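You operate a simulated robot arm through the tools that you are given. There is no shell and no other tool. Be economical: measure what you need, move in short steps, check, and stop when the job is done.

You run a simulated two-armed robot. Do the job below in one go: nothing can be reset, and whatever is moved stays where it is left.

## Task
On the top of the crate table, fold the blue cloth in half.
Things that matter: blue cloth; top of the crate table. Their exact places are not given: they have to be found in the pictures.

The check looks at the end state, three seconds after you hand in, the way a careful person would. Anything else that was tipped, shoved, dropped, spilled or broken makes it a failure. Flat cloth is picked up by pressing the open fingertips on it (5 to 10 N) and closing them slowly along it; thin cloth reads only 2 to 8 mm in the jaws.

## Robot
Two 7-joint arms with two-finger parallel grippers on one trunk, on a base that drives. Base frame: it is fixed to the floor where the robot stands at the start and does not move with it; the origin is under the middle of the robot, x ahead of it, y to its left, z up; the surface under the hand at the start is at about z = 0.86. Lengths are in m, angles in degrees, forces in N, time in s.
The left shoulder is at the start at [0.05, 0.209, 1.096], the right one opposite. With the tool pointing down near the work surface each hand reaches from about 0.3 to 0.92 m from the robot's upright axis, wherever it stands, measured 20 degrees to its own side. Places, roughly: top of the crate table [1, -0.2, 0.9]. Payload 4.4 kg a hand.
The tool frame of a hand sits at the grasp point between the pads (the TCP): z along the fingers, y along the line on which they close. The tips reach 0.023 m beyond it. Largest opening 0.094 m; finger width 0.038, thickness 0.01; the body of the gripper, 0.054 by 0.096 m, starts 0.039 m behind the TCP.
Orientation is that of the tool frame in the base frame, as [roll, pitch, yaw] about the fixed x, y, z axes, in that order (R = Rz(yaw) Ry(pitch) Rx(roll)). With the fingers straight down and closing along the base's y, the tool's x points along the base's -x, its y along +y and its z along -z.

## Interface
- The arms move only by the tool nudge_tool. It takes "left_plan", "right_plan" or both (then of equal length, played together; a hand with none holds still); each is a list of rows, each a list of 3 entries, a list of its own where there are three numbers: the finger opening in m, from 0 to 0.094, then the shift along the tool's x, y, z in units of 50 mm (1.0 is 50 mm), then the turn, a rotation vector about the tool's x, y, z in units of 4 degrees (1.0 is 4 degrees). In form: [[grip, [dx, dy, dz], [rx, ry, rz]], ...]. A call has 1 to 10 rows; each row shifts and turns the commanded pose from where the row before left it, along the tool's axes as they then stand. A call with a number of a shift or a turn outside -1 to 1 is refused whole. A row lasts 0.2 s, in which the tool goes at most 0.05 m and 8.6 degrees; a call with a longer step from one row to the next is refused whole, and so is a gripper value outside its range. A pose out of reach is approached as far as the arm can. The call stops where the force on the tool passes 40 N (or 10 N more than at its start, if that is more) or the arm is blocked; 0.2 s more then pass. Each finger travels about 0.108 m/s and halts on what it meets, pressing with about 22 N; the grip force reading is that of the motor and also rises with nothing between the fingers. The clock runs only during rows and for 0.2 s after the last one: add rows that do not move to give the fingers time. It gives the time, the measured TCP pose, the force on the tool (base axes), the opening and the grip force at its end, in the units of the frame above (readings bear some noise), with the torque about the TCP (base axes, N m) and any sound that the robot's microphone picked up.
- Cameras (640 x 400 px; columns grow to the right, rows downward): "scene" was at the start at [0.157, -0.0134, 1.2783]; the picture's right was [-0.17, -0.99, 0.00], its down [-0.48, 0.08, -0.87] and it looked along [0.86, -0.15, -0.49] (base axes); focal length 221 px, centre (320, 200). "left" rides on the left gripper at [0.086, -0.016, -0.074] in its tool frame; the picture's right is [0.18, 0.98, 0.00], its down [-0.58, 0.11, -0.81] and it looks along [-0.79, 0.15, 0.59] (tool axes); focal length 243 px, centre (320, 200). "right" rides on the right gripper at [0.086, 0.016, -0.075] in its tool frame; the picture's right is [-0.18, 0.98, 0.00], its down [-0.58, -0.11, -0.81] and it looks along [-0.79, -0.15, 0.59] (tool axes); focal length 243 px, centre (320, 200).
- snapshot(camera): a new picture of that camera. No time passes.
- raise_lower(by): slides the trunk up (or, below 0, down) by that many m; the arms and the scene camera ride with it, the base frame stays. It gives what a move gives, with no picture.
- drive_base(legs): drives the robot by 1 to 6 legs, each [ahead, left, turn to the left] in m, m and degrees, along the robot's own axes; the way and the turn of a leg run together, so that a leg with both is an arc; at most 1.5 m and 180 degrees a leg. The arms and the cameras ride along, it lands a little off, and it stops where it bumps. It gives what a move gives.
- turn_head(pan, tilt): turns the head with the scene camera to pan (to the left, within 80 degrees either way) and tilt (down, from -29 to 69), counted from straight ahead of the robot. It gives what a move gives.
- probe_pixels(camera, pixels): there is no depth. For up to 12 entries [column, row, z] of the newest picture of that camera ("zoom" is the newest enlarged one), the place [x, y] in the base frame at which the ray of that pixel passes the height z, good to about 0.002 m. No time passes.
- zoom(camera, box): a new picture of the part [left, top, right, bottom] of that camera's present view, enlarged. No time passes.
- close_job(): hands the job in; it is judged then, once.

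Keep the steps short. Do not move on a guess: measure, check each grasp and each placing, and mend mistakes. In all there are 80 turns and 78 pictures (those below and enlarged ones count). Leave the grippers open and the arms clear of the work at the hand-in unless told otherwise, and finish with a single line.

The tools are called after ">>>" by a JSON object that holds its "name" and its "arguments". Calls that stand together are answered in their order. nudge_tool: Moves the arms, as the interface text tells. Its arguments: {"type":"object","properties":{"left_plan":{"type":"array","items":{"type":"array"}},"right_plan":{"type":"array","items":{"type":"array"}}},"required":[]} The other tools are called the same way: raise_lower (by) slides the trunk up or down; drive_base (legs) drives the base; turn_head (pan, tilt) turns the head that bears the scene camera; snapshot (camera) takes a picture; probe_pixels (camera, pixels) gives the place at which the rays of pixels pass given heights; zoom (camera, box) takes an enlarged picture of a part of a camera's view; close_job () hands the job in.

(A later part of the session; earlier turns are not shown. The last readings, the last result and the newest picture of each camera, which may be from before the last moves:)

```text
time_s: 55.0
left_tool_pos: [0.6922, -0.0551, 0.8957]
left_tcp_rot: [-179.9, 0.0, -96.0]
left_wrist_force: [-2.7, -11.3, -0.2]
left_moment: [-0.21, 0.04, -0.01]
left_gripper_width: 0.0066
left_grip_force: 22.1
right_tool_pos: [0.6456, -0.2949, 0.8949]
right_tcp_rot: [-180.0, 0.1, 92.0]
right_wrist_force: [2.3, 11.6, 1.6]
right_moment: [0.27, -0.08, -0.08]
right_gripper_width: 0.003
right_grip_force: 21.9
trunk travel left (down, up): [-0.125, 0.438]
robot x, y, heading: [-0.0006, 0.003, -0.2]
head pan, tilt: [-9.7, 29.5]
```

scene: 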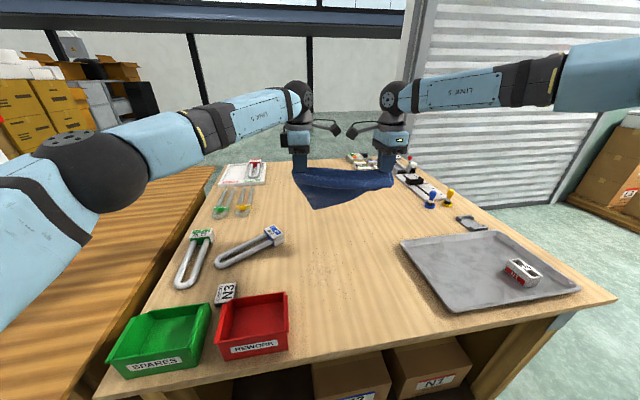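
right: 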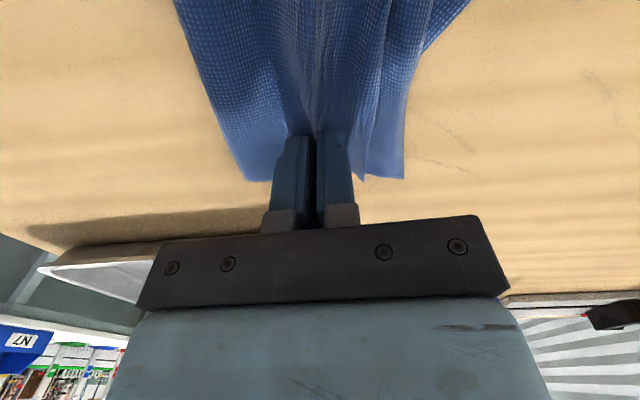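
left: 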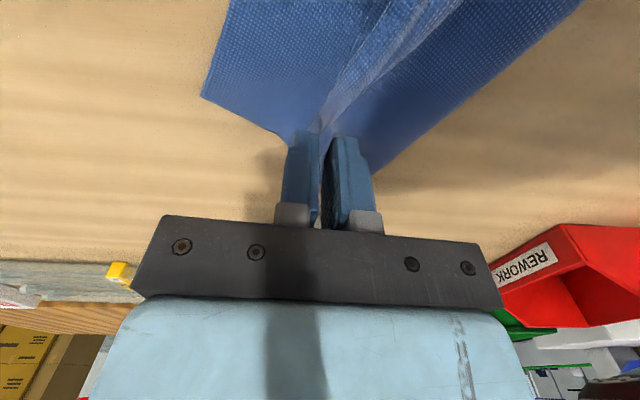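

There's 11 N of tension between the hands. I'll bring the right in a bit, lower, spread the fingers and lift away.

>>> {"name": "nudge_tool", "arguments": {"left_plan": [[0, [0.04, 0, 0.1], [0, 0, 0]], [0, [0, 0, 0.04], [0, 0, 0]], [0.008, [0, 0, 0], [0, 0, 0]], [0.016, [0, 0, 0], [0, 0, 0]], [0.024, [0, 0, 0], [0, 0, 0]], [0.034, [0, 0, 0], [0, 0, 0]], [0.034, [0, 0, -0.2], [0, 0, 0]], [0.034, [0, 0, -0.8], [0, 0, 0]], [0.034, [0, 0, -0.9], [0, 0, 0]], [0.034, [0, 0, -0.9], [0, 0, 0]]], "right_plan": [[0, [0.14, 0, 0.1], [0, 0, 0]], [0, [0, 0, 0.04], [0, 0, 0]], [0.008, [0, 0, 0], [0, 0, 0]], [0.016, [0, 0, 0], [0, 0, 0]], [0.024, [0, 0, 0], [0, 0, 0]], [0.034, [0, 0, 0], [0, 0, 0]], [0.034, [0, 0, -0.2], [0, 0, 0]], [0.034, [0, 0, -0.8], [0, 0, 0]], [0.034, [0, 0, -0.9], [0, 0, 0]], [0.034, [0, 0, -0.9], [0, 0, 0]]]}}

>>> {"name": "zoom", "arguments": {"camera": "scene", "box": [260, 160, 420, 260]}}

```text
time_s: 57.2
left_tool_pos: [0.6918, -0.059, 1.0279]
left_tcp_rot: [-180.0, 0.0, -96.0]
left_wrist_force: [-0.5, -0.4, 0.3]
left_moment: [-0.01, 0.0, 0.04]
left_gripper_width: 0.034
left_grip_force: 0.0
right_tool_pos: [0.6435, -0.2863, 1.0282]
right_tcp_rot: [179.9, -0.1, 92.1]
right_wrist_force: [-1.0, 0.9, -0.3]
right_moment: [0.0, 0.01, -0.02]
right_gripper_width: 0.034
right_grip_force: 0.0
trunk travel left (down, up): [-0.125, 0.438]
robot x, y, heading: [0.0017, -0.0021, 0.0]
head pan, tilt: [-9.7, 29.5]
```

```text
4.00 times, centred on (340, 210) of scene
```

zoom: 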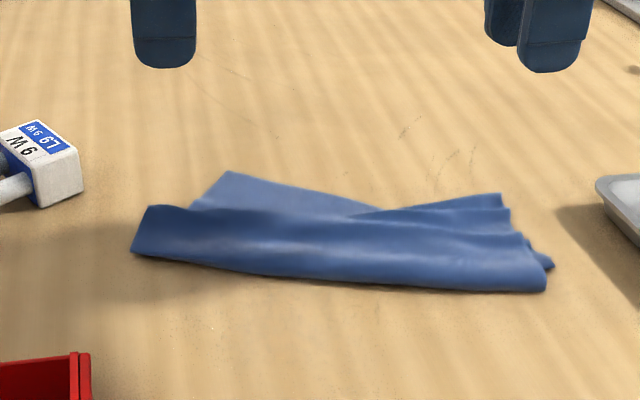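

It's folded but skewed and wrinkled. I'll look from both wrists to plan straightening it.

>>> {"name": "zoom", "arguments": {"camera": "left", "box": [120, 0, 480, 200]}}

>>> {"name": "zoom", "arguments": {"camera": "right", "box": [160, 0, 520, 200]}}

```text
1.78 times, centred on (300, 100) of left
```

zoom: 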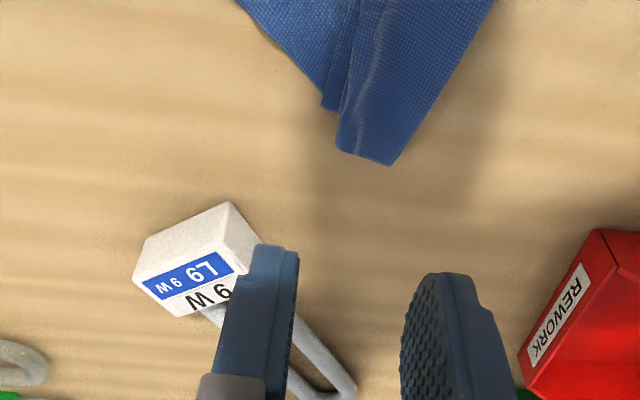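

```text
1.78 times, centred on (340, 100) of right
```

zoom: 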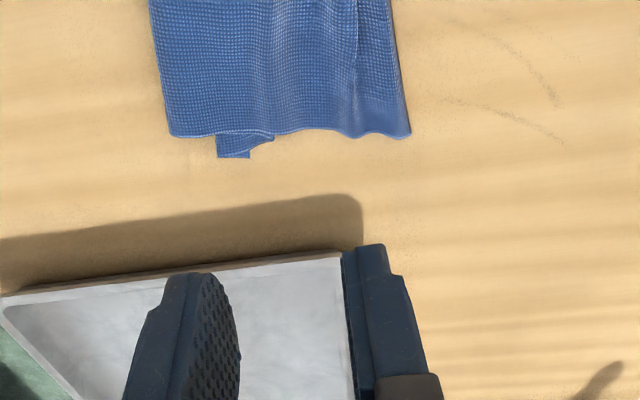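

The far edge of the lower layer is exposed as a single layer. I can pinch it near both its corners, lift high so everything hangs straight, and lay it down folded directly. I'll lower the trunk for reach, then measure the far edge.

>>> {"name": "raise_lower", "arguments": {"by": -0.06}}

>>> {"name": "probe_pixels", "arguments": {"camera": "zoom", "pixels": [[409, 135, 0.862], [356, 130, 0.864], [392, 20, 0.862], [357, 20, 0.866], [172, 135, 0.866]]}}

>>> {"name": "zoom", "arguments": {"camera": "scene", "box": [280, 150, 410, 230]}}

```text
time_s: 58.2
left_tool_pos: [0.6927, -0.0586, 0.9663]
left_tcp_rot: [180.0, 0.0, -96.0]
left_wrist_force: [-1.1, -0.3, 0.2]
left_moment: [-0.01, -0.01, 0.0]
left_gripper_width: 0.0342
left_grip_force: 0.1
right_tool_pos: [0.6445, -0.2863, 0.9682]
right_tcp_rot: [180.0, -0.1, 92.1]
right_wrist_force: [0.4, -0.3, 0.5]
right_moment: [0.02, -0.06, -0.01]
right_gripper_width: 0.0337
right_grip_force: 0.1
trunk travel left (down, up): [-0.065, 0.498]
robot x, y, heading: [-0.003, 0.0042, 0.2]
head pan, tilt: [-9.7, 29.5]
```

```text
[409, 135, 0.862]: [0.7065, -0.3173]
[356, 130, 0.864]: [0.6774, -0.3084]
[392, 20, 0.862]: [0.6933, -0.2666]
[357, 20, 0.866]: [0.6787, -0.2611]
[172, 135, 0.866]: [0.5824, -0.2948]
```

```text
4.92 times, centred on (345, 190) of scene
```

zoom: 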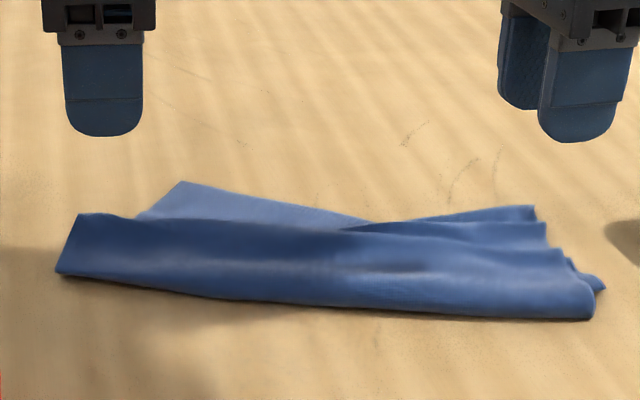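

Looking closely, the upper layer's left corner sits short while the lower layer's left corner sticks out, so the fold line is skewed. The jaw readings explain why: 3 mm on the right was the upper layer alone, and 6.7 mm on the left was both layers. A light press of about 2 N therefore picks up only the upper layer. I'll measure the upper edge at the left corner.

>>> {"name": "snapshot", "arguments": {"camera": "left"}}

>>> {"name": "zoom", "arguments": {"camera": "left", "box": [200, 0, 440, 150]}}

```text
17 pictures are left
```

left: 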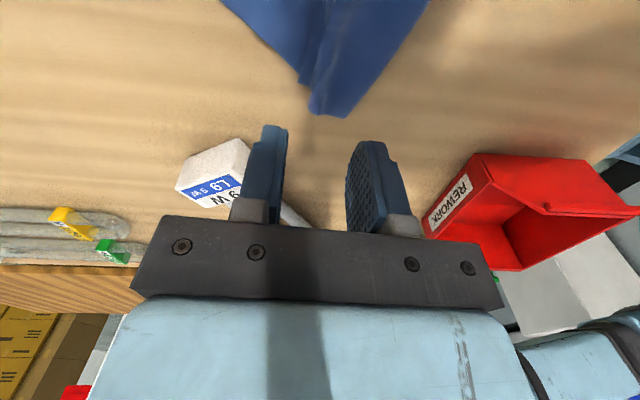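

```text
2.67 times, centred on (320, 75) of left
```

zoom: 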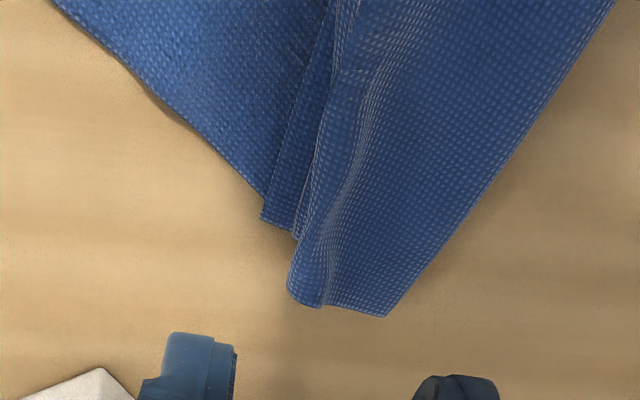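

Now it's clear. The upper edge, with its corner at (262,218) in the enlargement, lies flat on the lower layer, but a pleat at about (320,290) takes up the slack. I'll grip just that standing pleat lightly, lift a little, and pull it outward to straighten the upper layer. Measuring first.

>>> {"name": "probe_pixels", "arguments": {"camera": "zoom", "pixels": [[262, 218, 0.864], [290, 290, 0.868], [322, 303, 0.872], [345, 190, 0.872], [385, 315, 0.864], [330, 10, 0.864], [300, 180, 0.866], [55, 0, 0.86]]}}

```text
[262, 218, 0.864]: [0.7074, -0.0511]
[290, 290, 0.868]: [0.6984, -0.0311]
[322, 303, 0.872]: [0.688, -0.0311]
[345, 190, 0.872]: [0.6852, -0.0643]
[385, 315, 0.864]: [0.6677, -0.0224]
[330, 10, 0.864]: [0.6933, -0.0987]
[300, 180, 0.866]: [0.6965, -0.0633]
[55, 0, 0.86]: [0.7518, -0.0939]
```

>>> {"name": "nudge_tool", "arguments": {"left_plan": [[0.024, [-0.16, 0.118, 0.4], [0, 0, 0]], [0.024, [0, 0, 0.6], [0, 0, 0]], [0.024, [0, 0, 0.4], [0, 0, 0]], [0.024, [0, 0, 0.1], [0, 0, 0]], [0.024, [0, 0, 0], [0, 0, 0]]]}}

>>> {"name": "nudge_tool", "arguments": {"left_plan": [[0.024, [0, 0, 0.03], [0, 0, 0]], [0.024, [0, 0, 0.015], [0, 0, 0]], [0.024, [0, 0, 0], [0, 0, 0]]]}}

```text
time_s: 59.4
left_tool_pos: [0.6879, -0.0499, 0.8917]
left_tcp_rot: [-180.0, -0.1, -95.9]
left_wrist_force: [-0.4, -0.2, 0.5]
left_moment: [0.01, 0.01, 0.0]
left_gripper_width: 0.024
left_grip_force: 0.1
right_tool_pos: [0.6452, -0.2866, 0.9672]
right_tcp_rot: [-180.0, 0.0, 92.0]
right_wrist_force: [0.1, -0.8, 0.0]
right_moment: [-0.01, 0.01, 0.01]
right_gripper_width: 0.034
right_grip_force: 0.2
trunk travel left (down, up): [-0.065, 0.498]
robot x, y, heading: [0.0014, -0.0001, -0.2]
head pan, tilt: [-9.7, 29.5]
```

```text
time_s: 60.2
left_tool_pos: [0.6879, -0.0489, 0.8891]
left_tcp_rot: [-180.0, 0.0, -95.9]
left_wrist_force: [0.0, -0.9, 0.3]
left_moment: [0.04, 0.0, 0.0]
left_gripper_width: 0.024
left_grip_force: 0.1
right_tool_pos: [0.6449, -0.2861, 0.9671]
right_tcp_rot: [-180.0, 0.1, 91.9]
right_wrist_force: [0.1, -0.8, -0.3]
right_moment: [-0.03, 0.02, 0.0]
right_gripper_width: 0.0341
right_grip_force: 0.1
trunk travel left (down, up): [-0.065, 0.498]
robot x, y, heading: [0.0006, -0.0009, -0.3]
head pan, tilt: [-9.7, 29.5]
```

There's no contact yet, and the tips should be just beside the standing pleat. I'll go 1 mm lower and close slowly without pressing.

>>> {"name": "nudge_tool", "arguments": {"left_plan": [[0.022, [0, 0, 0.025], [0, 0, 0]], [0.018, [0, 0, 0], [0, 0, 0]], [0.014, [0, 0, 0], [0, 0, 0]], [0.01, [0, 0, 0], [0, 0, 0]], [0.006, [0, 0, 0], [0, 0, 0]], [0.002, [0, 0, 0], [0, 0, 0]], [0, [0, 0, 0], [0, 0, 0]], [0, [0, 0, 0], [0, 0, 0]]]}}

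```text
time_s: 62.0
left_tool_pos: [0.6888, -0.0494, 0.8891]
left_tcp_rot: [179.9, 0.0, -96.0]
left_wrist_force: [-0.5, -0.1, 0.8]
left_moment: [0.03, 0.05, -0.02]
left_gripper_width: 0.0037
left_grip_force: 21.7
right_tool_pos: [0.6443, -0.2864, 0.967]
right_tcp_rot: [180.0, 0.0, 92.0]
right_wrist_force: [0.0, 0.1, 0.0]
right_moment: [-0.02, -0.01, 0.0]
right_gripper_width: 0.0339
right_grip_force: 0.1
trunk travel left (down, up): [-0.065, 0.498]
robot x, y, heading: [-0.0007, 0.002, 0.0]
head pan, tilt: [-9.7, 29.5]
```

It reads 3.7 mm, so that's the pleat alone. I'll lift 25 mm and pull it toward the exposed lower corner, then look.

>>> {"name": "nudge_tool", "arguments": {"left_plan": [[0, [0, 0, -0.3], [0, 0, 0]], [0, [0, 0, -0.2], [0, 0, 0]], [0, [0.19, -0.42, 0], [0, 0, 0]], [0, [0.19, -0.42, 0], [0, 0, 0]], [0, [0.19, -0.42, 0], [0, 0, 0]], [0, [0, 0, 0], [0, 0, 0]]]}}

>>> {"name": "snapshot", "arguments": {"camera": "left"}}

>>> {"name": "zoom", "arguments": {"camera": "scene", "box": [280, 150, 410, 230]}}

```text
time_s: 63.4
left_tool_pos: [0.7479, -0.0841, 0.9121]
left_tcp_rot: [-180.0, -0.1, -96.0]
left_wrist_force: [1.0, 0.1, -0.4]
left_moment: [0.01, 0.02, 0.02]
left_gripper_width: 0.0036
left_grip_force: 22.0
right_tool_pos: [0.646, -0.2856, 0.9662]
right_tcp_rot: [180.0, 0.0, 92.1]
right_wrist_force: [-0.1, 0.5, 0.8]
right_moment: [-0.02, -0.03, 0.02]
right_gripper_width: 0.0342
right_grip_force: 0.3
trunk travel left (down, up): [-0.065, 0.498]
robot x, y, heading: [0.0006, -0.0016, -0.1]
head pan, tilt: [-9.7, 29.5]
```

```text
15 pictures are left
```

left: 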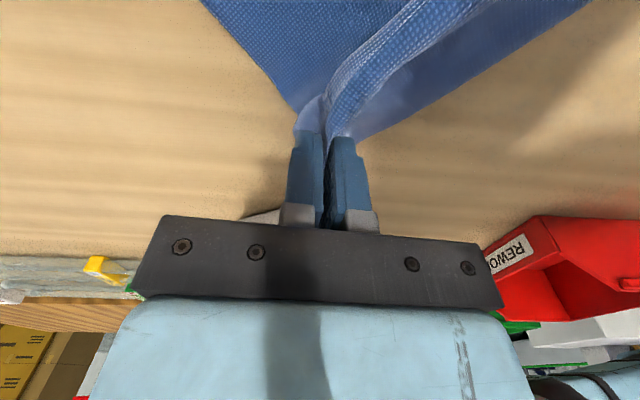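

```text
4.92 times, centred on (345, 190) of scene
```

zoom: 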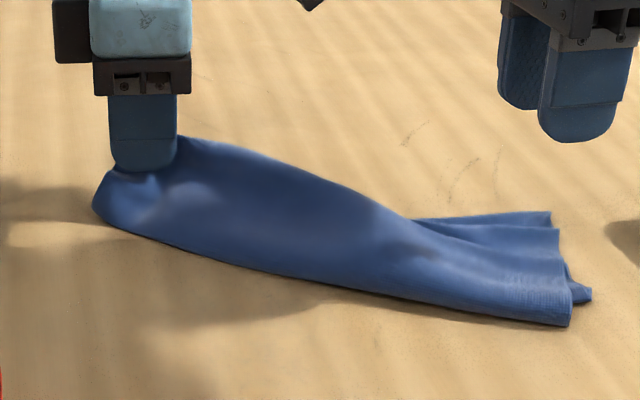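

The left holds only the upper layer now. Next I'll lightly pinch the same edge at its right corner, so both hands can lift that edge and let the cloth hang straight. Looking with the right wrist.

>>> {"name": "snapshot", "arguments": {"camera": "right"}}

>>> {"name": "zoom", "arguments": {"camera": "right", "box": [220, 0, 460, 150]}}

```text
13 pictures are left
```

right: 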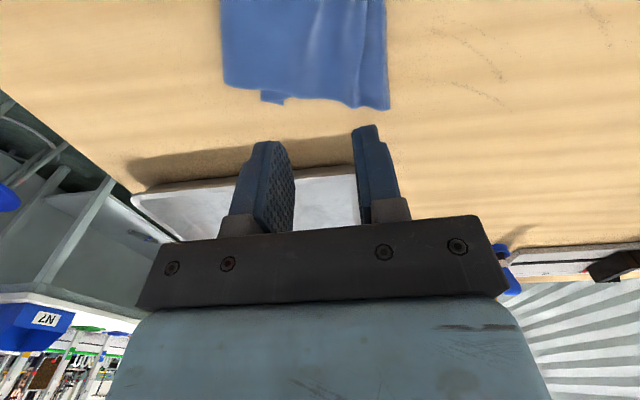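

```text
2.67 times, centred on (340, 75) of right
```

zoom: 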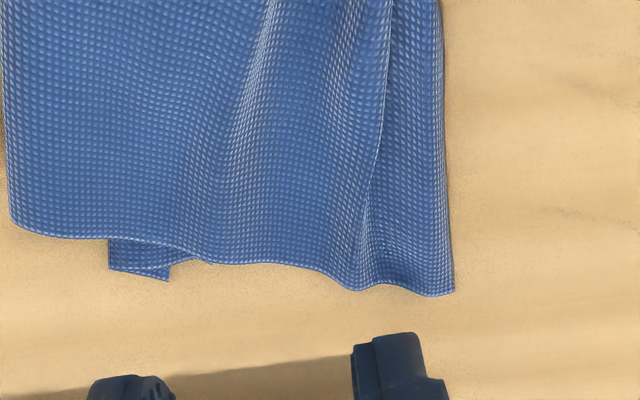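

On the right, the upper layer extends beyond the lower one (whose corner peeks out at (168,280)), so a single layer can be pinched safely at its far corner (455,292).

>>> {"name": "probe_pixels", "arguments": {"camera": "zoom", "pixels": [[455, 292, 0.861], [447, 200, 0.861], [368, 270, 0.866], [168, 280, 0.861], [10, 230, 0.864]]}}

```text
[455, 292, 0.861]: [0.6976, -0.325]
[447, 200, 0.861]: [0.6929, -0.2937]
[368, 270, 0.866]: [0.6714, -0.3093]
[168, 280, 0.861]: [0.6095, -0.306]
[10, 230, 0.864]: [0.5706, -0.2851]
```

I'll place the right fingers with the outer one at the edge, center (0.678, -0.303).

>>> {"name": "nudge_tool", "arguments": {"right_plan": [[0.024, [-0.19, 0.32, 0.3], [0, 0, 0]], [0.024, [-0.18, 0.31, 0.4], [0, 0, 0]], [0.024, [0, 0, 0.5], [0, 0, 0]], [0.024, [0, 0, 0.34], [0, 0, 0]], [0.024, [0, 0, 0.04], [0, 0, 0]], [0.024, [0, 0, 0.02], [0, 0, 0]], [0.024, [0, 0, 0], [0, 0, 0]]]}}

```text
time_s: 65.0
left_tool_pos: [0.7476, -0.0856, 0.9127]
left_tcp_rot: [180.0, 0.0, -96.1]
left_wrist_force: [-0.9, -0.3, -0.5]
left_moment: [-0.03, 0.01, 0.01]
left_gripper_width: 0.0034
left_grip_force: 22.2
right_tool_pos: [0.6765, -0.303, 0.8875]
right_tcp_rot: [180.0, 0.0, 92.0]
right_wrist_force: [-0.5, 0.1, 0.1]
right_moment: [0.02, -0.04, 0.01]
right_gripper_width: 0.0239
right_grip_force: 0.1
trunk travel left (down, up): [-0.065, 0.498]
robot x, y, heading: [-0.0028, 0.0006, -0.2]
head pan, tilt: [-9.7, 29.5]
```

>>> {"name": "nudge_tool", "arguments": {"right_plan": [[0.024, [0, 0, 0.03], [0, 0, 0]], [0.024, [0, 0, 0.02], [0, 0, 0]], [0.024, [0, 0, 0.01], [0, 0, 0]], [0.024, [0, 0, 0], [0, 0, 0]]]}}

```text
time_s: 66.0
left_tool_pos: [0.7475, -0.0849, 0.9128]
left_tcp_rot: [-180.0, 0.0, -96.0]
left_wrist_force: [0.0, -0.1, 0.9]
left_moment: [0.0, 0.03, 0.03]
left_gripper_width: 0.0033
left_grip_force: 21.4
right_tool_pos: [0.6769, -0.3018, 0.8843]
right_tcp_rot: [-180.0, 0.0, 92.0]
right_wrist_force: [0.5, -1.0, 3.6]
right_moment: [-0.02, -0.04, 0.02]
right_gripper_width: 0.0244
right_grip_force: 0.5
trunk travel left (down, up): [-0.065, 0.498]
robot x, y, heading: [-0.0001, -0.0012, 0.1]
head pan, tilt: [-9.7, 29.5]
```

The right touches with 3.6 N. I'll add a little, close slowly, and lift 25 mm.

>>> {"name": "nudge_tool", "arguments": {"right_plan": [[0.022, [0, 0, 0.005], [0, 0, 0]], [0.018, [0, 0, 0], [0, 0, 0]], [0.014, [0, 0, 0], [0, 0, 0]], [0.01, [0, 0, 0], [0, 0, 0]], [0.006, [0, 0, 0], [0, 0, 0]], [0.002, [0, 0, 0], [0, 0, 0]], [0, [0, 0, 0], [0, 0, 0]], [0, [0, 0, 0], [0, 0, 0]], [0, [0, 0, -0.2], [0, 0, 0]], [0, [0, 0, -0.3], [0, 0, 0]]]}}

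```text
time_s: 68.2
left_tool_pos: [0.7457, -0.0853, 0.9124]
left_tcp_rot: [180.0, 0.0, -96.0]
left_wrist_force: [0.6, 0.9, -0.6]
left_moment: [-0.03, 0.02, 0.03]
left_gripper_width: 0.0035
left_grip_force: 22.0
right_tool_pos: [0.6763, -0.3021, 0.9095]
right_tcp_rot: [-180.0, 0.0, 92.0]
right_wrist_force: [0.7, 0.9, -0.4]
right_moment: [0.0, -0.02, -0.02]
right_gripper_width: 0.0022
right_grip_force: 22.3
trunk travel left (down, up): [-0.065, 0.498]
robot x, y, heading: [-0.0008, 0.0012, 0.0]
head pan, tilt: [-9.7, 29.5]
```

Both hands hold a single layer, at 3.5 and 2.2 mm. I'll square up the hands and lift high so the cloth hangs straight.

>>> {"name": "nudge_tool", "arguments": {"left_plan": [[0, [-0.05, 0.38, -0.4], [0, 0, 0]], [0, [-0.05, 0.38, -0.4], [0, 0, 0]], [0, [-0.04, 0.38, -0.4], [0, 0, 0]]], "right_plan": [[0, [0, -0.08, -0.4], [0, 0, 0]], [0, [-0.02, -0.07, -0.4], [0, 0, 0]], [0, [-0.03, -0.07, -0.4], [0, 0, 0]]]}}

>>> {"name": "raise_lower", "arguments": {"by": 0.2}}

>>> {"name": "zoom", "arguments": {"camera": "scene", "box": [240, 120, 430, 240]}}

```text
time_s: 69.0
left_tool_pos: [0.692, -0.0707, 0.9736]
left_tcp_rot: [-180.0, 0.0, -96.0]
left_wrist_force: [0.2, 0.4, 1.4]
left_moment: [-0.04, 0.02, -0.02]
left_gripper_width: 0.0033
left_grip_force: 22.1
right_tool_pos: [0.6635, -0.3035, 0.9711]
right_tcp_rot: [179.9, -0.1, 92.0]
right_wrist_force: [-1.1, 0.1, 0.5]
right_moment: [0.01, -0.02, -0.05]
right_gripper_width: 0.0023
right_grip_force: 22.1
trunk travel left (down, up): [-0.065, 0.498]
robot x, y, heading: [-0.001, 0.0005, 0.0]
head pan, tilt: [-9.7, 29.5]
```

```text
time_s: 71.1
left_tool_pos: [0.6938, -0.0708, 1.1726]
left_tcp_rot: [179.9, 0.0, -96.0]
left_wrist_force: [0.8, 1.1, 0.6]
left_moment: [0.0, 0.04, -0.01]
left_gripper_width: 0.0035
left_grip_force: 21.7
right_tool_pos: [0.6643, -0.3045, 1.1702]
right_tcp_rot: [180.0, 0.1, 92.0]
right_wrist_force: [-0.2, -0.4, 0.0]
right_moment: [0.03, -0.03, 0.0]
right_gripper_width: 0.0022
right_grip_force: 21.9
trunk travel left (down, up): [-0.265, 0.298]
robot x, y, heading: [0.0009, 0.0017, 0.1]
head pan, tilt: [-9.7, 29.5]
```

```text
3.33 times, centred on (335, 180) of scene
```

zoom: 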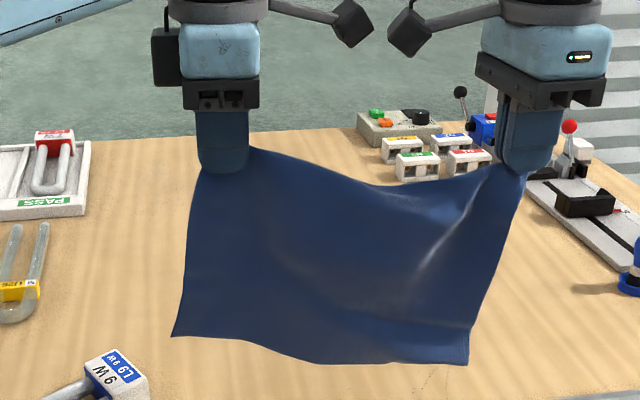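

The cloth hangs cleanly from one edge, single-layered, with a little slack between the hands. I'll spread them slightly and lower until the bottom edge nears the table.

>>> {"name": "nudge_tool", "arguments": {"left_plan": [[0, [-0.12, 0, 0], [0, 0, 0]], [0, [0, 0, 0], [0, 0, 0]]], "right_plan": [[0, [-0.12, 0, 0], [0, 0, 0]], [0, [0, 0, 0], [0, 0, 0]]]}}

>>> {"name": "raise_lower", "arguments": {"by": -0.05}}

>>> {"name": "zoom", "arguments": {"camera": "scene", "box": [240, 120, 430, 240]}}

```text
time_s: 71.7
left_tool_pos: [0.6957, -0.0653, 1.1731]
left_tcp_rot: [180.0, -0.1, -96.1]
left_wrist_force: [-0.1, -0.6, 0.6]
left_moment: [0.01, 0.04, 0.01]
left_gripper_width: 0.0035
left_grip_force: 22.3
right_tool_pos: [0.6652, -0.31, 1.1683]
right_tcp_rot: [179.9, 0.0, 92.1]
right_wrist_force: [0.3, -0.2, 0.6]
right_moment: [0.03, -0.03, 0.02]
right_gripper_width: 0.0022
right_grip_force: 21.9
trunk travel left (down, up): [-0.265, 0.298]
robot x, y, heading: [0.002, 0.0001, -0.2]
head pan, tilt: [-9.7, 29.5]
```

```text
time_s: 72.7
left_tool_pos: [0.6951, -0.0642, 1.1226]
left_tcp_rot: [-179.9, -0.1, -96.1]
left_wrist_force: [-0.3, -0.4, -0.5]
left_moment: [-0.01, 0.01, 0.04]
left_gripper_width: 0.0036
left_grip_force: 21.9
right_tool_pos: [0.6646, -0.3102, 1.1191]
right_tcp_rot: [179.9, -0.2, 92.0]
right_wrist_force: [-0.5, -0.2, -0.6]
right_moment: [0.03, -0.04, -0.01]
right_gripper_width: 0.0023
right_grip_force: 22.1
trunk travel left (down, up): [-0.215, 0.348]
robot x, y, heading: [0.0016, 0.0008, -0.0]
head pan, tilt: [-9.7, 29.5]
```

```text
3.33 times, centred on (335, 180) of scene
```

zoom: 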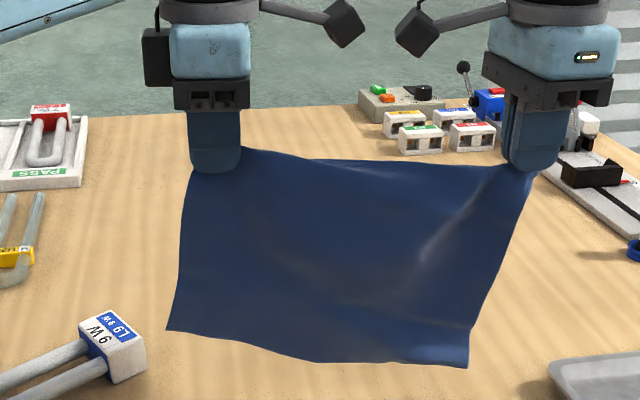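

>>> {"name": "probe_pixels", "arguments": {"camera": "zoom", "pixels": [[168, 329, 0.86], [168, 329, 0.9], [168, 329, 0.94], [468, 366, 0.86], [468, 366, 0.9], [315, 360, 0.88]]}}

```text
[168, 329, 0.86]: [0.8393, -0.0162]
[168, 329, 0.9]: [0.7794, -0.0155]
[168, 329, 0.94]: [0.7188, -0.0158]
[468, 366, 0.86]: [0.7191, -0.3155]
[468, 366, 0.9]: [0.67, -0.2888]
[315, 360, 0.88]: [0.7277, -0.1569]
```

The left holds about 115 mm in from the edge and the right about 70 mm. The spare part hangs on the far side, which suits draping it over into a fold. I'll level the bottom edge by lowering the left 40 mm, lower to contact, then lay the lower half down, moving toward the robot as I lower.

>>> {"name": "nudge_tool", "arguments": {"left_plan": [[0, [0, 0, 0.4], [0, 0, 0]], [0, [0, 0, 0.4], [0, 0, 0]], [0, [0, 0, 0], [0, 0, 0]]]}}

>>> {"name": "raise_lower", "arguments": {"by": -0.055}}

>>> {"name": "nudge_tool", "arguments": {"left_plan": [[0, [0.02, 0.6, 0], [0, 0, 0]]], "right_plan": [[0, [0.06, -0.6, 0], [0, 0, 0]]]}}

>>> {"name": "raise_lower", "arguments": {"by": -0.03}}

>>> {"name": "nudge_tool", "arguments": {"left_plan": [[0, [0.02, 0.6, 0], [0, 0, 0]]], "right_plan": [[0, [0.06, -0.6, 0], [0, 0, 0]]]}}

>>> {"name": "raise_lower", "arguments": {"by": -0.03}}

>>> {"name": "zoom", "arguments": {"camera": "scene", "box": [250, 130, 430, 250]}}

```text
time_s: 73.5
left_tool_pos: [0.6978, -0.0641, 1.081]
left_tcp_rot: [180.0, 0.0, -96.0]
left_wrist_force: [0.1, -0.4, 0.2]
left_moment: [-0.03, 0.02, 0.02]
left_gripper_width: 0.0032
left_grip_force: 22.2
right_tool_pos: [0.666, -0.3102, 1.1196]
right_tcp_rot: [180.0, 0.0, 92.1]
right_wrist_force: [0.7, -0.1, -1.3]
right_moment: [0.03, -0.02, 0.0]
right_gripper_width: 0.0024
right_grip_force: 21.6
trunk travel left (down, up): [-0.215, 0.348]
robot x, y, heading: [0.0004, 0.0008, 0.1]
head pan, tilt: [-9.7, 29.5]
```

```text
time_s: 74.4
left_tool_pos: [0.6966, -0.0642, 1.0266]
left_tcp_rot: [-179.9, 0.1, -96.0]
left_wrist_force: [0.7, -0.6, 0.7]
left_moment: [0.0, 0.0, 0.01]
left_gripper_width: 0.0035
left_grip_force: 21.8
right_tool_pos: [0.665, -0.3092, 1.0629]
right_tcp_rot: [-179.9, 0.0, 92.0]
right_wrist_force: [-0.3, 0.7, 0.1]
right_moment: [0.01, -0.02, 0.02]
right_gripper_width: 0.0021
right_grip_force: 21.9
trunk travel left (down, up): [-0.16, 0.403]
robot x, y, heading: [-0.0011, 0.0008, 0.0]
head pan, tilt: [-9.7, 29.5]
```

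```text
time_s: 74.8
left_tool_pos: [0.6632, -0.0592, 1.0275]
left_tcp_rot: [-179.8, -0.1, -96.0]
left_wrist_force: [-0.9, 0.4, 0.1]
left_moment: [0.0, -0.03, 0.02]
left_gripper_width: 0.0032
left_grip_force: 22.0
right_tool_pos: [0.6341, -0.3065, 1.0659]
right_tcp_rot: [179.9, 0.0, 92.0]
right_wrist_force: [0.0, -0.2, 1.3]
right_moment: [-0.04, -0.08, 0.0]
right_gripper_width: 0.0022
right_grip_force: 21.7
trunk travel left (down, up): [-0.16, 0.403]
robot x, y, heading: [0.0001, 0.0017, 0.1]
head pan, tilt: [-9.7, 29.5]
```

```text
time_s: 75.6
left_tool_pos: [0.6647, -0.0605, 0.9966]
left_tcp_rot: [-180.0, -0.1, -96.0]
left_wrist_force: [0.1, 0.1, 0.3]
left_moment: [-0.01, 0.0, 0.03]
left_gripper_width: 0.0033
left_grip_force: 22.0
right_tool_pos: [0.6359, -0.3078, 1.0342]
right_tcp_rot: [-179.9, 0.0, 91.9]
right_wrist_force: [0.0, 0.5, -0.1]
right_moment: [0.01, -0.03, 0.04]
right_gripper_width: 0.0022
right_grip_force: 22.2
trunk travel left (down, up): [-0.13, 0.433]
robot x, y, heading: [0.0001, 0.0026, -0.0]
head pan, tilt: [-9.7, 29.5]
```

```text
time_s: 76.0
left_tool_pos: [0.6352, -0.0597, 0.9985]
left_tcp_rot: [-179.9, -0.1, -96.0]
left_wrist_force: [-0.1, 0.0, 0.8]
left_moment: [-0.07, -0.01, -0.02]
left_gripper_width: 0.0034
left_grip_force: 22.1
right_tool_pos: [0.6034, -0.3039, 1.0371]
right_tcp_rot: [179.8, 0.0, 92.1]
right_wrist_force: [-0.8, 0.2, 0.8]
right_moment: [0.0, -0.05, 0.0]
right_gripper_width: 0.0022
right_grip_force: 22.0
trunk travel left (down, up): [-0.13, 0.433]
robot x, y, heading: [-0.0004, 0.0003, -0.0]
head pan, tilt: [-9.7, 29.5]
```

```text
time_s: 76.7
left_tool_pos: [0.6351, -0.0601, 0.9663]
left_tcp_rot: [-180.0, 0.0, -96.0]
left_wrist_force: [-0.4, 0.8, -0.4]
left_moment: [0.01, -0.02, -0.01]
left_gripper_width: 0.0034
left_grip_force: 21.9
right_tool_pos: [0.6053, -0.3057, 1.0055]
right_tcp_rot: [179.9, -0.1, 91.9]
right_wrist_force: [-0.3, 0.4, 0.0]
right_moment: [0.0, -0.01, 0.02]
right_gripper_width: 0.0024
right_grip_force: 22.3
trunk travel left (down, up): [-0.1, 0.463]
robot x, y, heading: [0.0006, -0.0035, 0.2]
head pan, tilt: [-9.7, 29.5]
```

```text
3.33 times, centred on (340, 190) of scene
```

zoom: 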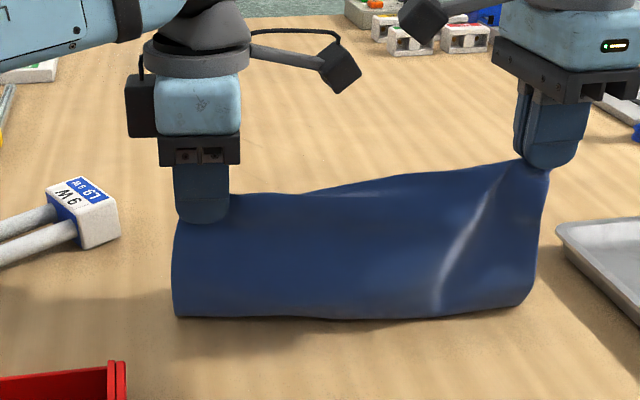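

>>> {"name": "probe_pixels", "arguments": {"camera": "zoom", "pixels": [[178, 316, 0.865], [330, 320, 0.865], [525, 303, 0.865]]}}

>>> {"name": "snapshot", "arguments": {"camera": "right"}}

```text
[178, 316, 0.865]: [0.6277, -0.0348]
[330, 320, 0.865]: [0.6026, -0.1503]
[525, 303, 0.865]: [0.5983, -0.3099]
```

```text
8 pictures are left
```

right: 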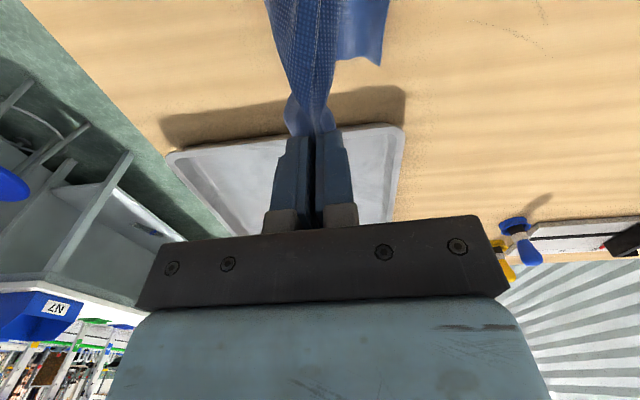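

>>> {"name": "probe_pixels", "arguments": {"camera": "right", "pixels": [[380, 65, 0.861], [340, 60, 0.862]]}}

```text
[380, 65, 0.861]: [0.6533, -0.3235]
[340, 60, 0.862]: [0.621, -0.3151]
```

The lower edge trails outward as planned: the right lower corner is at (0.653, -0.324) and the bend at x = 0.598. I'll keep laying until the lower half is down.

>>> {"name": "raise_lower", "arguments": {"by": -0.03}}

>>> {"name": "nudge_tool", "arguments": {"left_plan": [[0, [0.02, 0.6, -0.2], [0, 0, 0]]], "right_plan": [[0, [0.06, -0.6, 0], [0, 0, 0]]]}}

>>> {"name": "raise_lower", "arguments": {"by": -0.03}}

>>> {"name": "nudge_tool", "arguments": {"left_plan": [[0, [0.01, 0.35, 0], [0, 0, 0]], [0, [0.01, 0.35, 0], [0, 0, 0]], [0, [0, 0, 0], [0, 0, 0]]], "right_plan": [[0, [0.04, -0.4, 0], [0, 0, 0]], [0, [0.04, -0.4, 0], [0, 0, 0]], [0, [0, 0, 0], [0, 0, 0]]]}}

>>> {"name": "snapshot", "arguments": {"camera": "right"}}

```text
time_s: 77.5
left_tool_pos: [0.6364, -0.0611, 0.9376]
left_tcp_rot: [179.9, 0.0, -96.0]
left_wrist_force: [-0.4, 0.0, 0.3]
left_moment: [-0.03, 0.05, 0.01]
left_gripper_width: 0.0035
left_grip_force: 22.1
right_tool_pos: [0.6059, -0.3049, 0.9757]
right_tcp_rot: [179.9, -0.1, 92.1]
right_wrist_force: [-0.9, 0.3, 0.0]
right_moment: [-0.06, 0.0, 0.0]
right_gripper_width: 0.0023
right_grip_force: 21.9
trunk travel left (down, up): [-0.07, 0.493]
robot x, y, heading: [-0.001, 0.0016, 0.1]
head pan, tilt: [-9.7, 29.5]
```

```text
time_s: 77.9
left_tool_pos: [0.607, -0.0571, 0.9497]
left_tcp_rot: [-179.9, 0.0, -95.9]
left_wrist_force: [0.3, 0.5, 0.9]
left_moment: [-0.01, -0.01, -0.02]
left_gripper_width: 0.0036
left_grip_force: 22.0
right_tool_pos: [0.5735, -0.3029, 0.9764]
right_tcp_rot: [179.9, 0.0, 92.0]
right_wrist_force: [0.2, -0.3, -0.3]
right_moment: [-0.01, -0.04, -0.01]
right_gripper_width: 0.0023
right_grip_force: 21.9
trunk travel left (down, up): [-0.07, 0.493]
robot x, y, heading: [0.0017, 0.0021, -0.1]
head pan, tilt: [-9.7, 29.5]
```

```text
time_s: 78.6
left_tool_pos: [0.6083, -0.058, 0.9188]
left_tcp_rot: [180.0, 0.0, -96.0]
left_wrist_force: [-0.1, 0.2, 1.2]
left_moment: [0.01, -0.02, 0.01]
left_gripper_width: 0.0034
left_grip_force: 22.0
right_tool_pos: [0.5755, -0.3016, 0.9447]
right_tcp_rot: [180.0, 0.0, 92.0]
right_wrist_force: [-0.9, 0.4, 0.4]
right_moment: [-0.01, 0.01, 0.02]
right_gripper_width: 0.0022
right_grip_force: 21.9
trunk travel left (down, up): [-0.04, 0.523]
robot x, y, heading: [-0.0013, 0.0013, -0.1]
head pan, tilt: [-9.7, 29.5]
```

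```text
time_s: 79.4
left_tool_pos: [0.5744, -0.0549, 0.9161]
left_tcp_rot: [-180.0, 0.0, -96.0]
left_wrist_force: [-0.7, 0.1, 0.5]
left_moment: [0.01, 0.03, -0.01]
left_gripper_width: 0.0035
left_grip_force: 22.2
right_tool_pos: [0.536, -0.3004, 0.9441]
right_tcp_rot: [-180.0, 0.0, 92.0]
right_wrist_force: [-0.5, -0.2, -0.9]
right_moment: [-0.01, 0.02, -0.02]
right_gripper_width: 0.0022
right_grip_force: 21.9
trunk travel left (down, up): [-0.04, 0.523]
robot x, y, heading: [-0.0001, -0.0031, -0.0]
head pan, tilt: [-9.7, 29.5]
```

```text
7 pictures are left
```

right: 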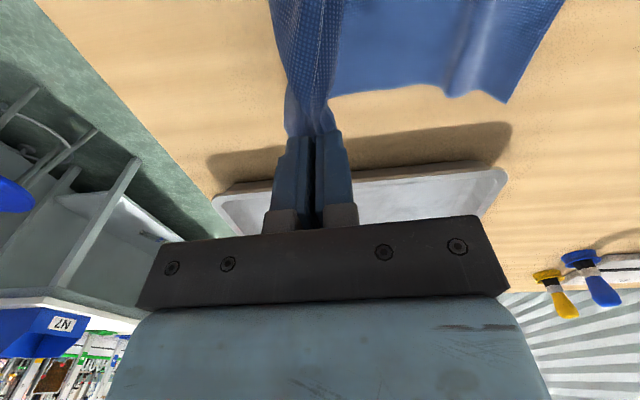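

>>> {"name": "probe_pixels", "arguments": {"camera": "right", "pixels": [[507, 102, 0.861], [330, 97, 0.863], [288, 85, 0.866]]}}

>>> {"name": "zoom", "arguments": {"camera": "left", "box": [120, 0, 480, 200]}}

```text
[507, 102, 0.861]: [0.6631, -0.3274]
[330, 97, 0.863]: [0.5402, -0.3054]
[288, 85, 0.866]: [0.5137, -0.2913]
```

```text
1.78 times, centred on (300, 100) of left
```

zoom: 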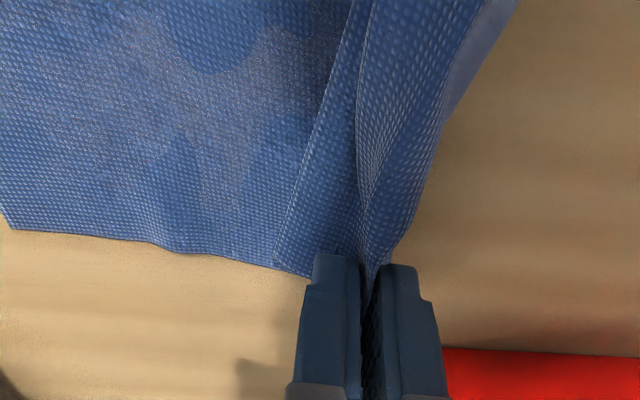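

>>> {"name": "probe_pixels", "arguments": {"camera": "zoom", "pixels": [[10, 228, 0.861], [275, 262, 0.866], [310, 275, 0.868], [300, 180, 0.866], [405, 225, 0.87]]}}

```text
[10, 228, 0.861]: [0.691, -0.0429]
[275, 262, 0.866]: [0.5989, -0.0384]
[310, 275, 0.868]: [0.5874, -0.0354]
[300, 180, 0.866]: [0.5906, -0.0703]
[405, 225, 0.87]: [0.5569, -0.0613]
```

The lower half is flat, with corners at (0.691, -0.043) and (0.663, -0.327), and the upper flap is on the correct outward side. Now I'll carry the held edge outward over it, the right by about 80 mm and the left by about 27 mm, and lower.

>>> {"name": "nudge_tool", "arguments": {"left_plan": [[0, [0.02, -0.2, 0], [0, 0, 0]], [0, [0.02, -0.2, 0.15], [0, 0, 0]], [0, [0.02, -0.14, 0.2], [0, 0, 0]], [0, [0, 0, 0.15], [0, 0, 0]], [0, [0, 0, 0], [0, 0, 0]]], "right_plan": [[0, [-0.05, 0.5, 0], [0, 0, 0]], [0, [-0.06, 0.6, 0.25], [0, 0, 0]], [0, [-0.05, 0.5, 0.5], [0, 0, 0]], [0, [0, 0, 0.3], [0, 0, 0]], [0, [0, 0, 0], [0, 0, 0]]]}}

>>> {"name": "zoom", "arguments": {"camera": "scene", "box": [260, 140, 430, 246]}}

```text
time_s: 80.6
left_tool_pos: [0.5995, -0.0606, 0.8919]
left_tcp_rot: [-179.9, 0.0, -96.0]
left_wrist_force: [0.5, -0.7, 0.3]
left_moment: [0.0, 0.02, 0.02]
left_gripper_width: 0.0036
left_grip_force: 21.5
right_tool_pos: [0.6161, -0.307, 0.8933]
right_tcp_rot: [-180.0, 0.0, 92.0]
right_wrist_force: [-0.2, 0.2, 0.4]
right_moment: [0.01, -0.03, -0.02]
right_gripper_width: 0.0022
right_grip_force: 21.8
trunk travel left (down, up): [-0.04, 0.523]
robot x, y, heading: [-0.0001, 0.0007, -0.0]
head pan, tilt: [-9.7, 29.5]
```

```text
3.76 times, centred on (345, 193) of scene
```

zoom: 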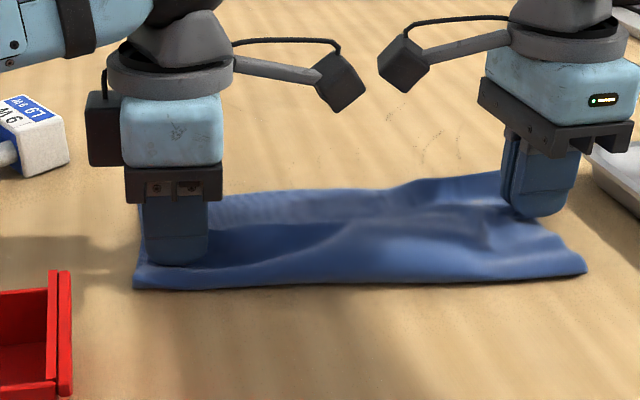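

It's looking like a proper half fold. The left still holds a deep pleat. I'll release the left only, with the right as an anchor, and look at it so I can re-grip nearer the edge.

>>> {"name": "nudge_tool", "arguments": {"left_plan": [[0, [0, 0, 0.06], [0, 0, 0]], [0.008, [0, 0, 0], [0, 0, 0]], [0.016, [0, 0, 0], [0, 0, 0]], [0.026, [0, 0, 0], [0, 0, 0]], [0.034, [0, 0, 0], [0, 0, 0]], [0.034, [0, 0, -0.2], [0, 0, 0]], [0.034, [0, 0, -0.6], [0, 0, 0]], [0.034, [0, 0, -0.8], [0, 0, 0]]]}}

>>> {"name": "snapshot", "arguments": {"camera": "left"}}

```text
time_s: 82.4
left_tool_pos: [0.5996, -0.0607, 0.9692]
left_tcp_rot: [-180.0, 0.1, -96.0]
left_wrist_force: [0.0, 0.2, -0.2]
left_moment: [0.0, 0.03, 0.0]
left_gripper_width: 0.0339
left_grip_force: 0.1
right_tool_pos: [0.6161, -0.3058, 0.893]
right_tcp_rot: [180.0, 0.0, 92.0]
right_wrist_force: [-0.7, 0.6, -0.4]
right_moment: [0.0, 0.01, -0.02]
right_gripper_width: 0.0024
right_grip_force: 21.9
trunk travel left (down, up): [-0.04, 0.523]
robot x, y, heading: [-0.0006, -0.0018, 0.2]
head pan, tilt: [-9.7, 29.5]
```

```text
4 pictures are left
```

left: 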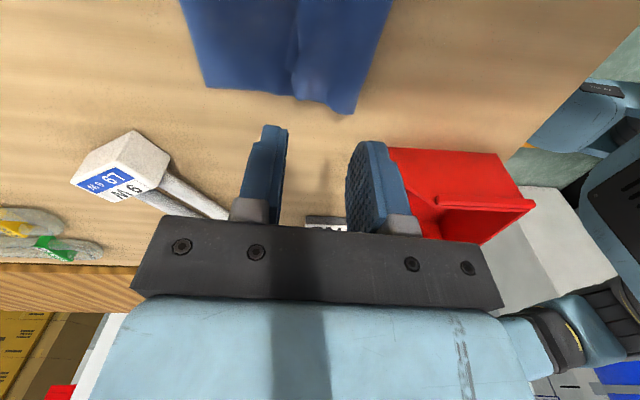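

>>> {"name": "probe_pixels", "arguments": {"camera": "left", "pixels": [[207, 87, 0.861], [293, 97, 0.866], [325, 102, 0.87], [350, 113, 0.864], [298, 40, 0.868]]}}

>>> {"name": "zoom", "arguments": {"camera": "left", "box": [180, 0, 400, 130]}}

```text
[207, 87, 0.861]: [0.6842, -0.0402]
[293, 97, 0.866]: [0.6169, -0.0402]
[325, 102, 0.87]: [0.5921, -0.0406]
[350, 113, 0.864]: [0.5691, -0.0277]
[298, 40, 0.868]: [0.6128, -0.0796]
```

```text
2.91 times, centred on (290, 65) of left
```

zoom: 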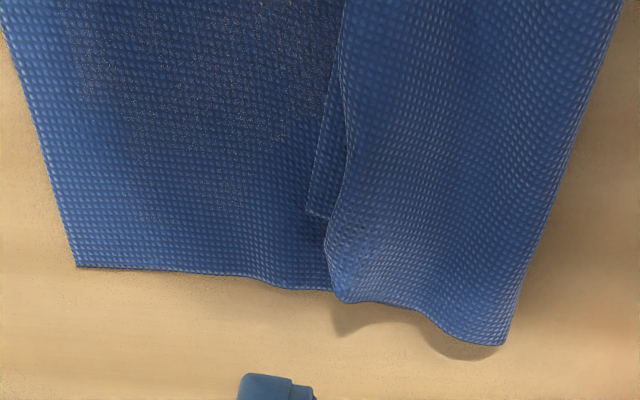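

The upper edge peeks out at x ≈ 0.62 under a Z-shaped pleat with its crease at 0.617. I'll lightly pinch the upper layer behind the pleat at x ≈ 0.59, so that lifting lets it unroll by gravity.

>>> {"name": "nudge_tool", "arguments": {"left_plan": [[0.024, [0, 0.2, 0.5], [0, 0, 0]], [0.024, [0, 0, 0.6], [0, 0, 0]], [0.024, [0, 0, 0.4], [0, 0, 0]], [0.024, [0, 0, 0.1], [0, 0, 0]], [0.024, [0, 0, 0.03], [0, 0, 0]], [0.024, [0, 0, 0], [0, 0, 0]]]}}

>>> {"name": "nudge_tool", "arguments": {"left_plan": [[0.022, [0, 0, 0], [0, 0, 0]], [0.018, [0, 0, 0], [0, 0, 0]], [0.014, [0, 0, 0], [0, 0, 0]], [0.01, [0, 0, 0], [0, 0, 0]], [0.006, [0, 0, 0], [0, 0, 0]], [0.002, [0, 0, 0], [0, 0, 0]], [0, [0, 0, 0], [0, 0, 0]], [0, [0, 0, 0], [0, 0, 0]]]}}

```text
time_s: 83.8
left_tool_pos: [0.5893, -0.0611, 0.8869]
left_tcp_rot: [180.0, 0.0, -96.0]
left_wrist_force: [-0.2, 0.7, 2.2]
left_moment: [0.01, -0.05, 0.02]
left_gripper_width: 0.024
left_grip_force: 0.1
right_tool_pos: [0.6153, -0.306, 0.8936]
right_tcp_rot: [180.0, -0.1, 92.0]
right_wrist_force: [0.6, -0.5, 1.1]
right_moment: [-0.01, 0.01, -0.01]
right_gripper_width: 0.0024
right_grip_force: 21.6
trunk travel left (down, up): [-0.04, 0.523]
robot x, y, heading: [-0.001, 0.0001, 0.3]
head pan, tilt: [-9.7, 29.5]
```

```text
time_s: 85.6
left_tool_pos: [0.5891, -0.0602, 0.8866]
left_tcp_rot: [180.0, 0.0, -95.9]
left_wrist_force: [1.2, 0.1, 0.2]
left_moment: [-0.03, -0.04, 0.03]
left_gripper_width: 0.0001
left_grip_force: 22.3
right_tool_pos: [0.6162, -0.307, 0.893]
right_tcp_rot: [180.0, 0.0, 91.9]
right_wrist_force: [0.0, -0.1, 0.5]
right_moment: [-0.01, 0.0, 0.0]
right_gripper_width: 0.0023
right_grip_force: 21.6
trunk travel left (down, up): [-0.04, 0.523]
robot x, y, heading: [0.0041, -0.0029, -0.3]
head pan, tilt: [-9.7, 29.5]
```

It missed at 0.1 mm. I'll reopen and press a bit more.

>>> {"name": "nudge_tool", "arguments": {"left_plan": [[0.0, [0, 0, -0.1], [0, 0, 0]], [0.024, [0, 0, 0], [0, 0, 0]], [0.024, [0, 0, 0.1], [0, 0, 0]], [0.024, [0, 0, 0.012], [0, 0, 0]], [0.024, [0, 0, 0], [0, 0, 0]]]}}

```text
time_s: 86.8
left_tool_pos: [0.5897, -0.0597, 0.8885]
left_tcp_rot: [-179.9, 0.1, -96.1]
left_wrist_force: [-0.1, 0.2, 3.0]
left_moment: [-0.03, -0.07, 0.01]
left_gripper_width: 0.0239
left_grip_force: 0.0
right_tool_pos: [0.616, -0.307, 0.8928]
right_tcp_rot: [-180.0, 0.1, 92.0]
right_wrist_force: [0.5, -0.1, 0.5]
right_moment: [0.02, -0.05, 0.02]
right_gripper_width: 0.0023
right_grip_force: 22.1
trunk travel left (down, up): [-0.04, 0.523]
robot x, y, heading: [-0.0011, 0.0003, -0.1]
head pan, tilt: [-9.7, 29.5]
```

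>>> {"name": "nudge_tool", "arguments": {"left_plan": [[0.022, [0, 0, 0.008], [0, 0, 0]], [0.018, [0, 0, 0.004], [0, 0, 0]], [0.014, [0, 0, 0.004], [0, 0, 0]], [0.01, [0, 0, 0], [0, 0, 0]], [0.006, [0, 0, 0], [0, 0, 0]], [0.002, [0, 0, 0], [0, 0, 0]], [0, [0, 0, 0], [0, 0, 0]], [0, [0, 0, 0], [0, 0, 0]]]}}

```text
time_s: 88.6
left_tool_pos: [0.5895, -0.0611, 0.8877]
left_tcp_rot: [-179.9, 0.0, -96.0]
left_wrist_force: [1.6, 0.5, 6.1]
left_moment: [-0.03, -0.05, 0.01]
left_gripper_width: 0.0021
left_grip_force: 22.0
right_tool_pos: [0.6163, -0.3067, 0.8928]
right_tcp_rot: [180.0, 0.1, 92.0]
right_wrist_force: [0.0, 0.6, 1.2]
right_moment: [-0.03, -0.01, 0.0]
right_gripper_width: 0.0022
right_grip_force: 21.9
trunk travel left (down, up): [-0.04, 0.523]
robot x, y, heading: [-0.0016, 0.0002, 0.2]
head pan, tilt: [-9.7, 29.5]
```

It reads 2.1 mm, a single layer. I'll lift about 90 mm while moving outward 75 mm so the pleat unrolls and hangs, then lower while drawing back toward the robot so the edge is laid outward.

>>> {"name": "nudge_tool", "arguments": {"left_plan": [[0, [0, 0, -0.4], [0, 0, 0]], [0, [0, -0.2, -0.5], [0, 0, 0]], [0, [0, -0.4, -0.5], [0, 0, 0]], [0, [0.04, -0.5, -0.3], [0, 0, 0]], [0, [0.04, -0.4, -0.1], [0, 0, 0]], [0, [0, 0, 0], [0, 0, 0]], [0, [0, 0, 0], [0, 0, 0]]]}}

>>> {"name": "snapshot", "arguments": {"camera": "left"}}

```text
time_s: 90.2
left_tool_pos: [0.6639, -0.0731, 0.9765]
left_tcp_rot: [180.0, 0.0, -96.0]
left_wrist_force: [0.3, -0.7, 0.1]
left_moment: [-0.02, 0.01, 0.01]
left_gripper_width: 0.002
left_grip_force: 22.1
right_tool_pos: [0.6178, -0.3064, 0.8929]
right_tcp_rot: [179.9, 0.0, 92.1]
right_wrist_force: [0.5, 0.9, 0.6]
right_moment: [-0.02, 0.0, -0.01]
right_gripper_width: 0.0021
right_grip_force: 22.2
trunk travel left (down, up): [-0.04, 0.523]
robot x, y, heading: [0.0048, -0.0052, 0.1]
head pan, tilt: [-9.7, 29.5]
```

```text
2 pictures are left
5 turns are left
```

left: 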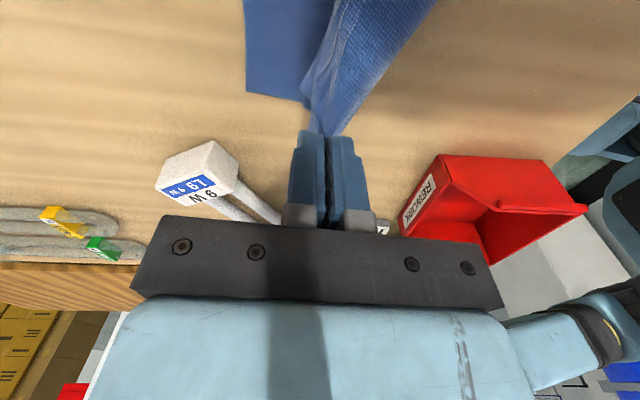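

Only five turns remain. The flap is hanging free on the outward side. I'll lay it down, drawing back toward the robot, lower the right too, release both with a gentle spread, and lift clear in one motion.

>>> {"name": "nudge_tool", "arguments": {"left_plan": [[0, [-0.06, 0.43, 0.4], [0, 0, 0]], [0, [-0.06, 0.43, 0.45], [0, 0, 0]], [0, [-0.06, 0.42, 0.45], [0, 0, 0]], [0, [-0.06, 0.42, 0.45], [0, 0, 0]], [0, [0, 0, 0], [0, 0, 0]], [0.014, [0, 0, 0], [0, 0, 0]], [0.028, [0, 0, 0], [0, 0, 0]], [0.03, [0, 0, -0.25], [0, 0, 0]], [0.03, [0, 0, -0.9], [0, 0, 0]], [0.03, [0, 0, -0.9], [0, 0, 0]]], "right_plan": [[0, [0, 0, 0], [0, 0, 0]], [0, [0, 0, 0], [0, 0, 0]], [0, [0, 0, 0], [0, 0, 0]], [0, [0, 0, 0.06], [0, 0, 0]], [0, [0, 0, 0.03], [0, 0, 0]], [0.014, [0, 0, 0], [0, 0, 0]], [0.028, [0, 0, 0], [0, 0, 0]], [0.03, [0, 0, -0.25], [0, 0, 0]], [0.03, [0, 0, -0.9], [0, 0, 0]], [0.03, [0, 0, -0.9], [0, 0, 0]]]}}

>>> {"name": "zoom", "arguments": {"camera": "scene", "box": [270, 150, 420, 244]}}

```text
time_s: 92.4
left_tool_pos: [0.5772, -0.0502, 0.9913]
left_tcp_rot: [-180.0, 0.0, -96.0]
left_wrist_force: [-0.4, 0.3, -0.2]
left_moment: [-0.01, 0.01, -0.04]
left_gripper_width: 0.03
left_grip_force: 0.0
right_tool_pos: [0.6144, -0.3033, 0.989]
right_tcp_rot: [179.9, 0.0, 92.0]
right_wrist_force: [-0.4, 0.3, -0.6]
right_moment: [0.0, -0.02, -0.01]
right_gripper_width: 0.0297
right_grip_force: 0.1
trunk travel left (down, up): [-0.04, 0.523]
robot x, y, heading: [0.0013, -0.0017, 0.0]
head pan, tilt: [-9.7, 29.5]
```

```text
4.26 times, centred on (345, 197) of scene
4 turns are left
```

zoom: 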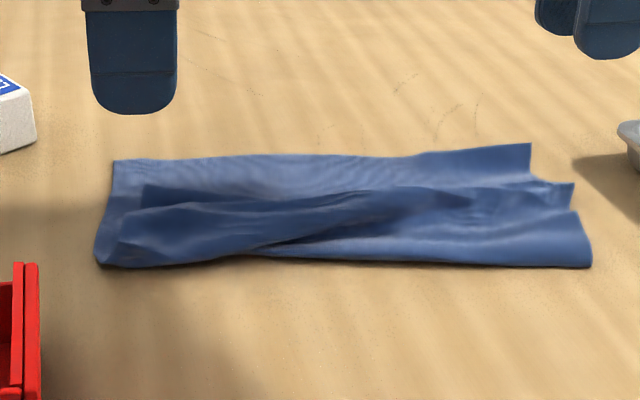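

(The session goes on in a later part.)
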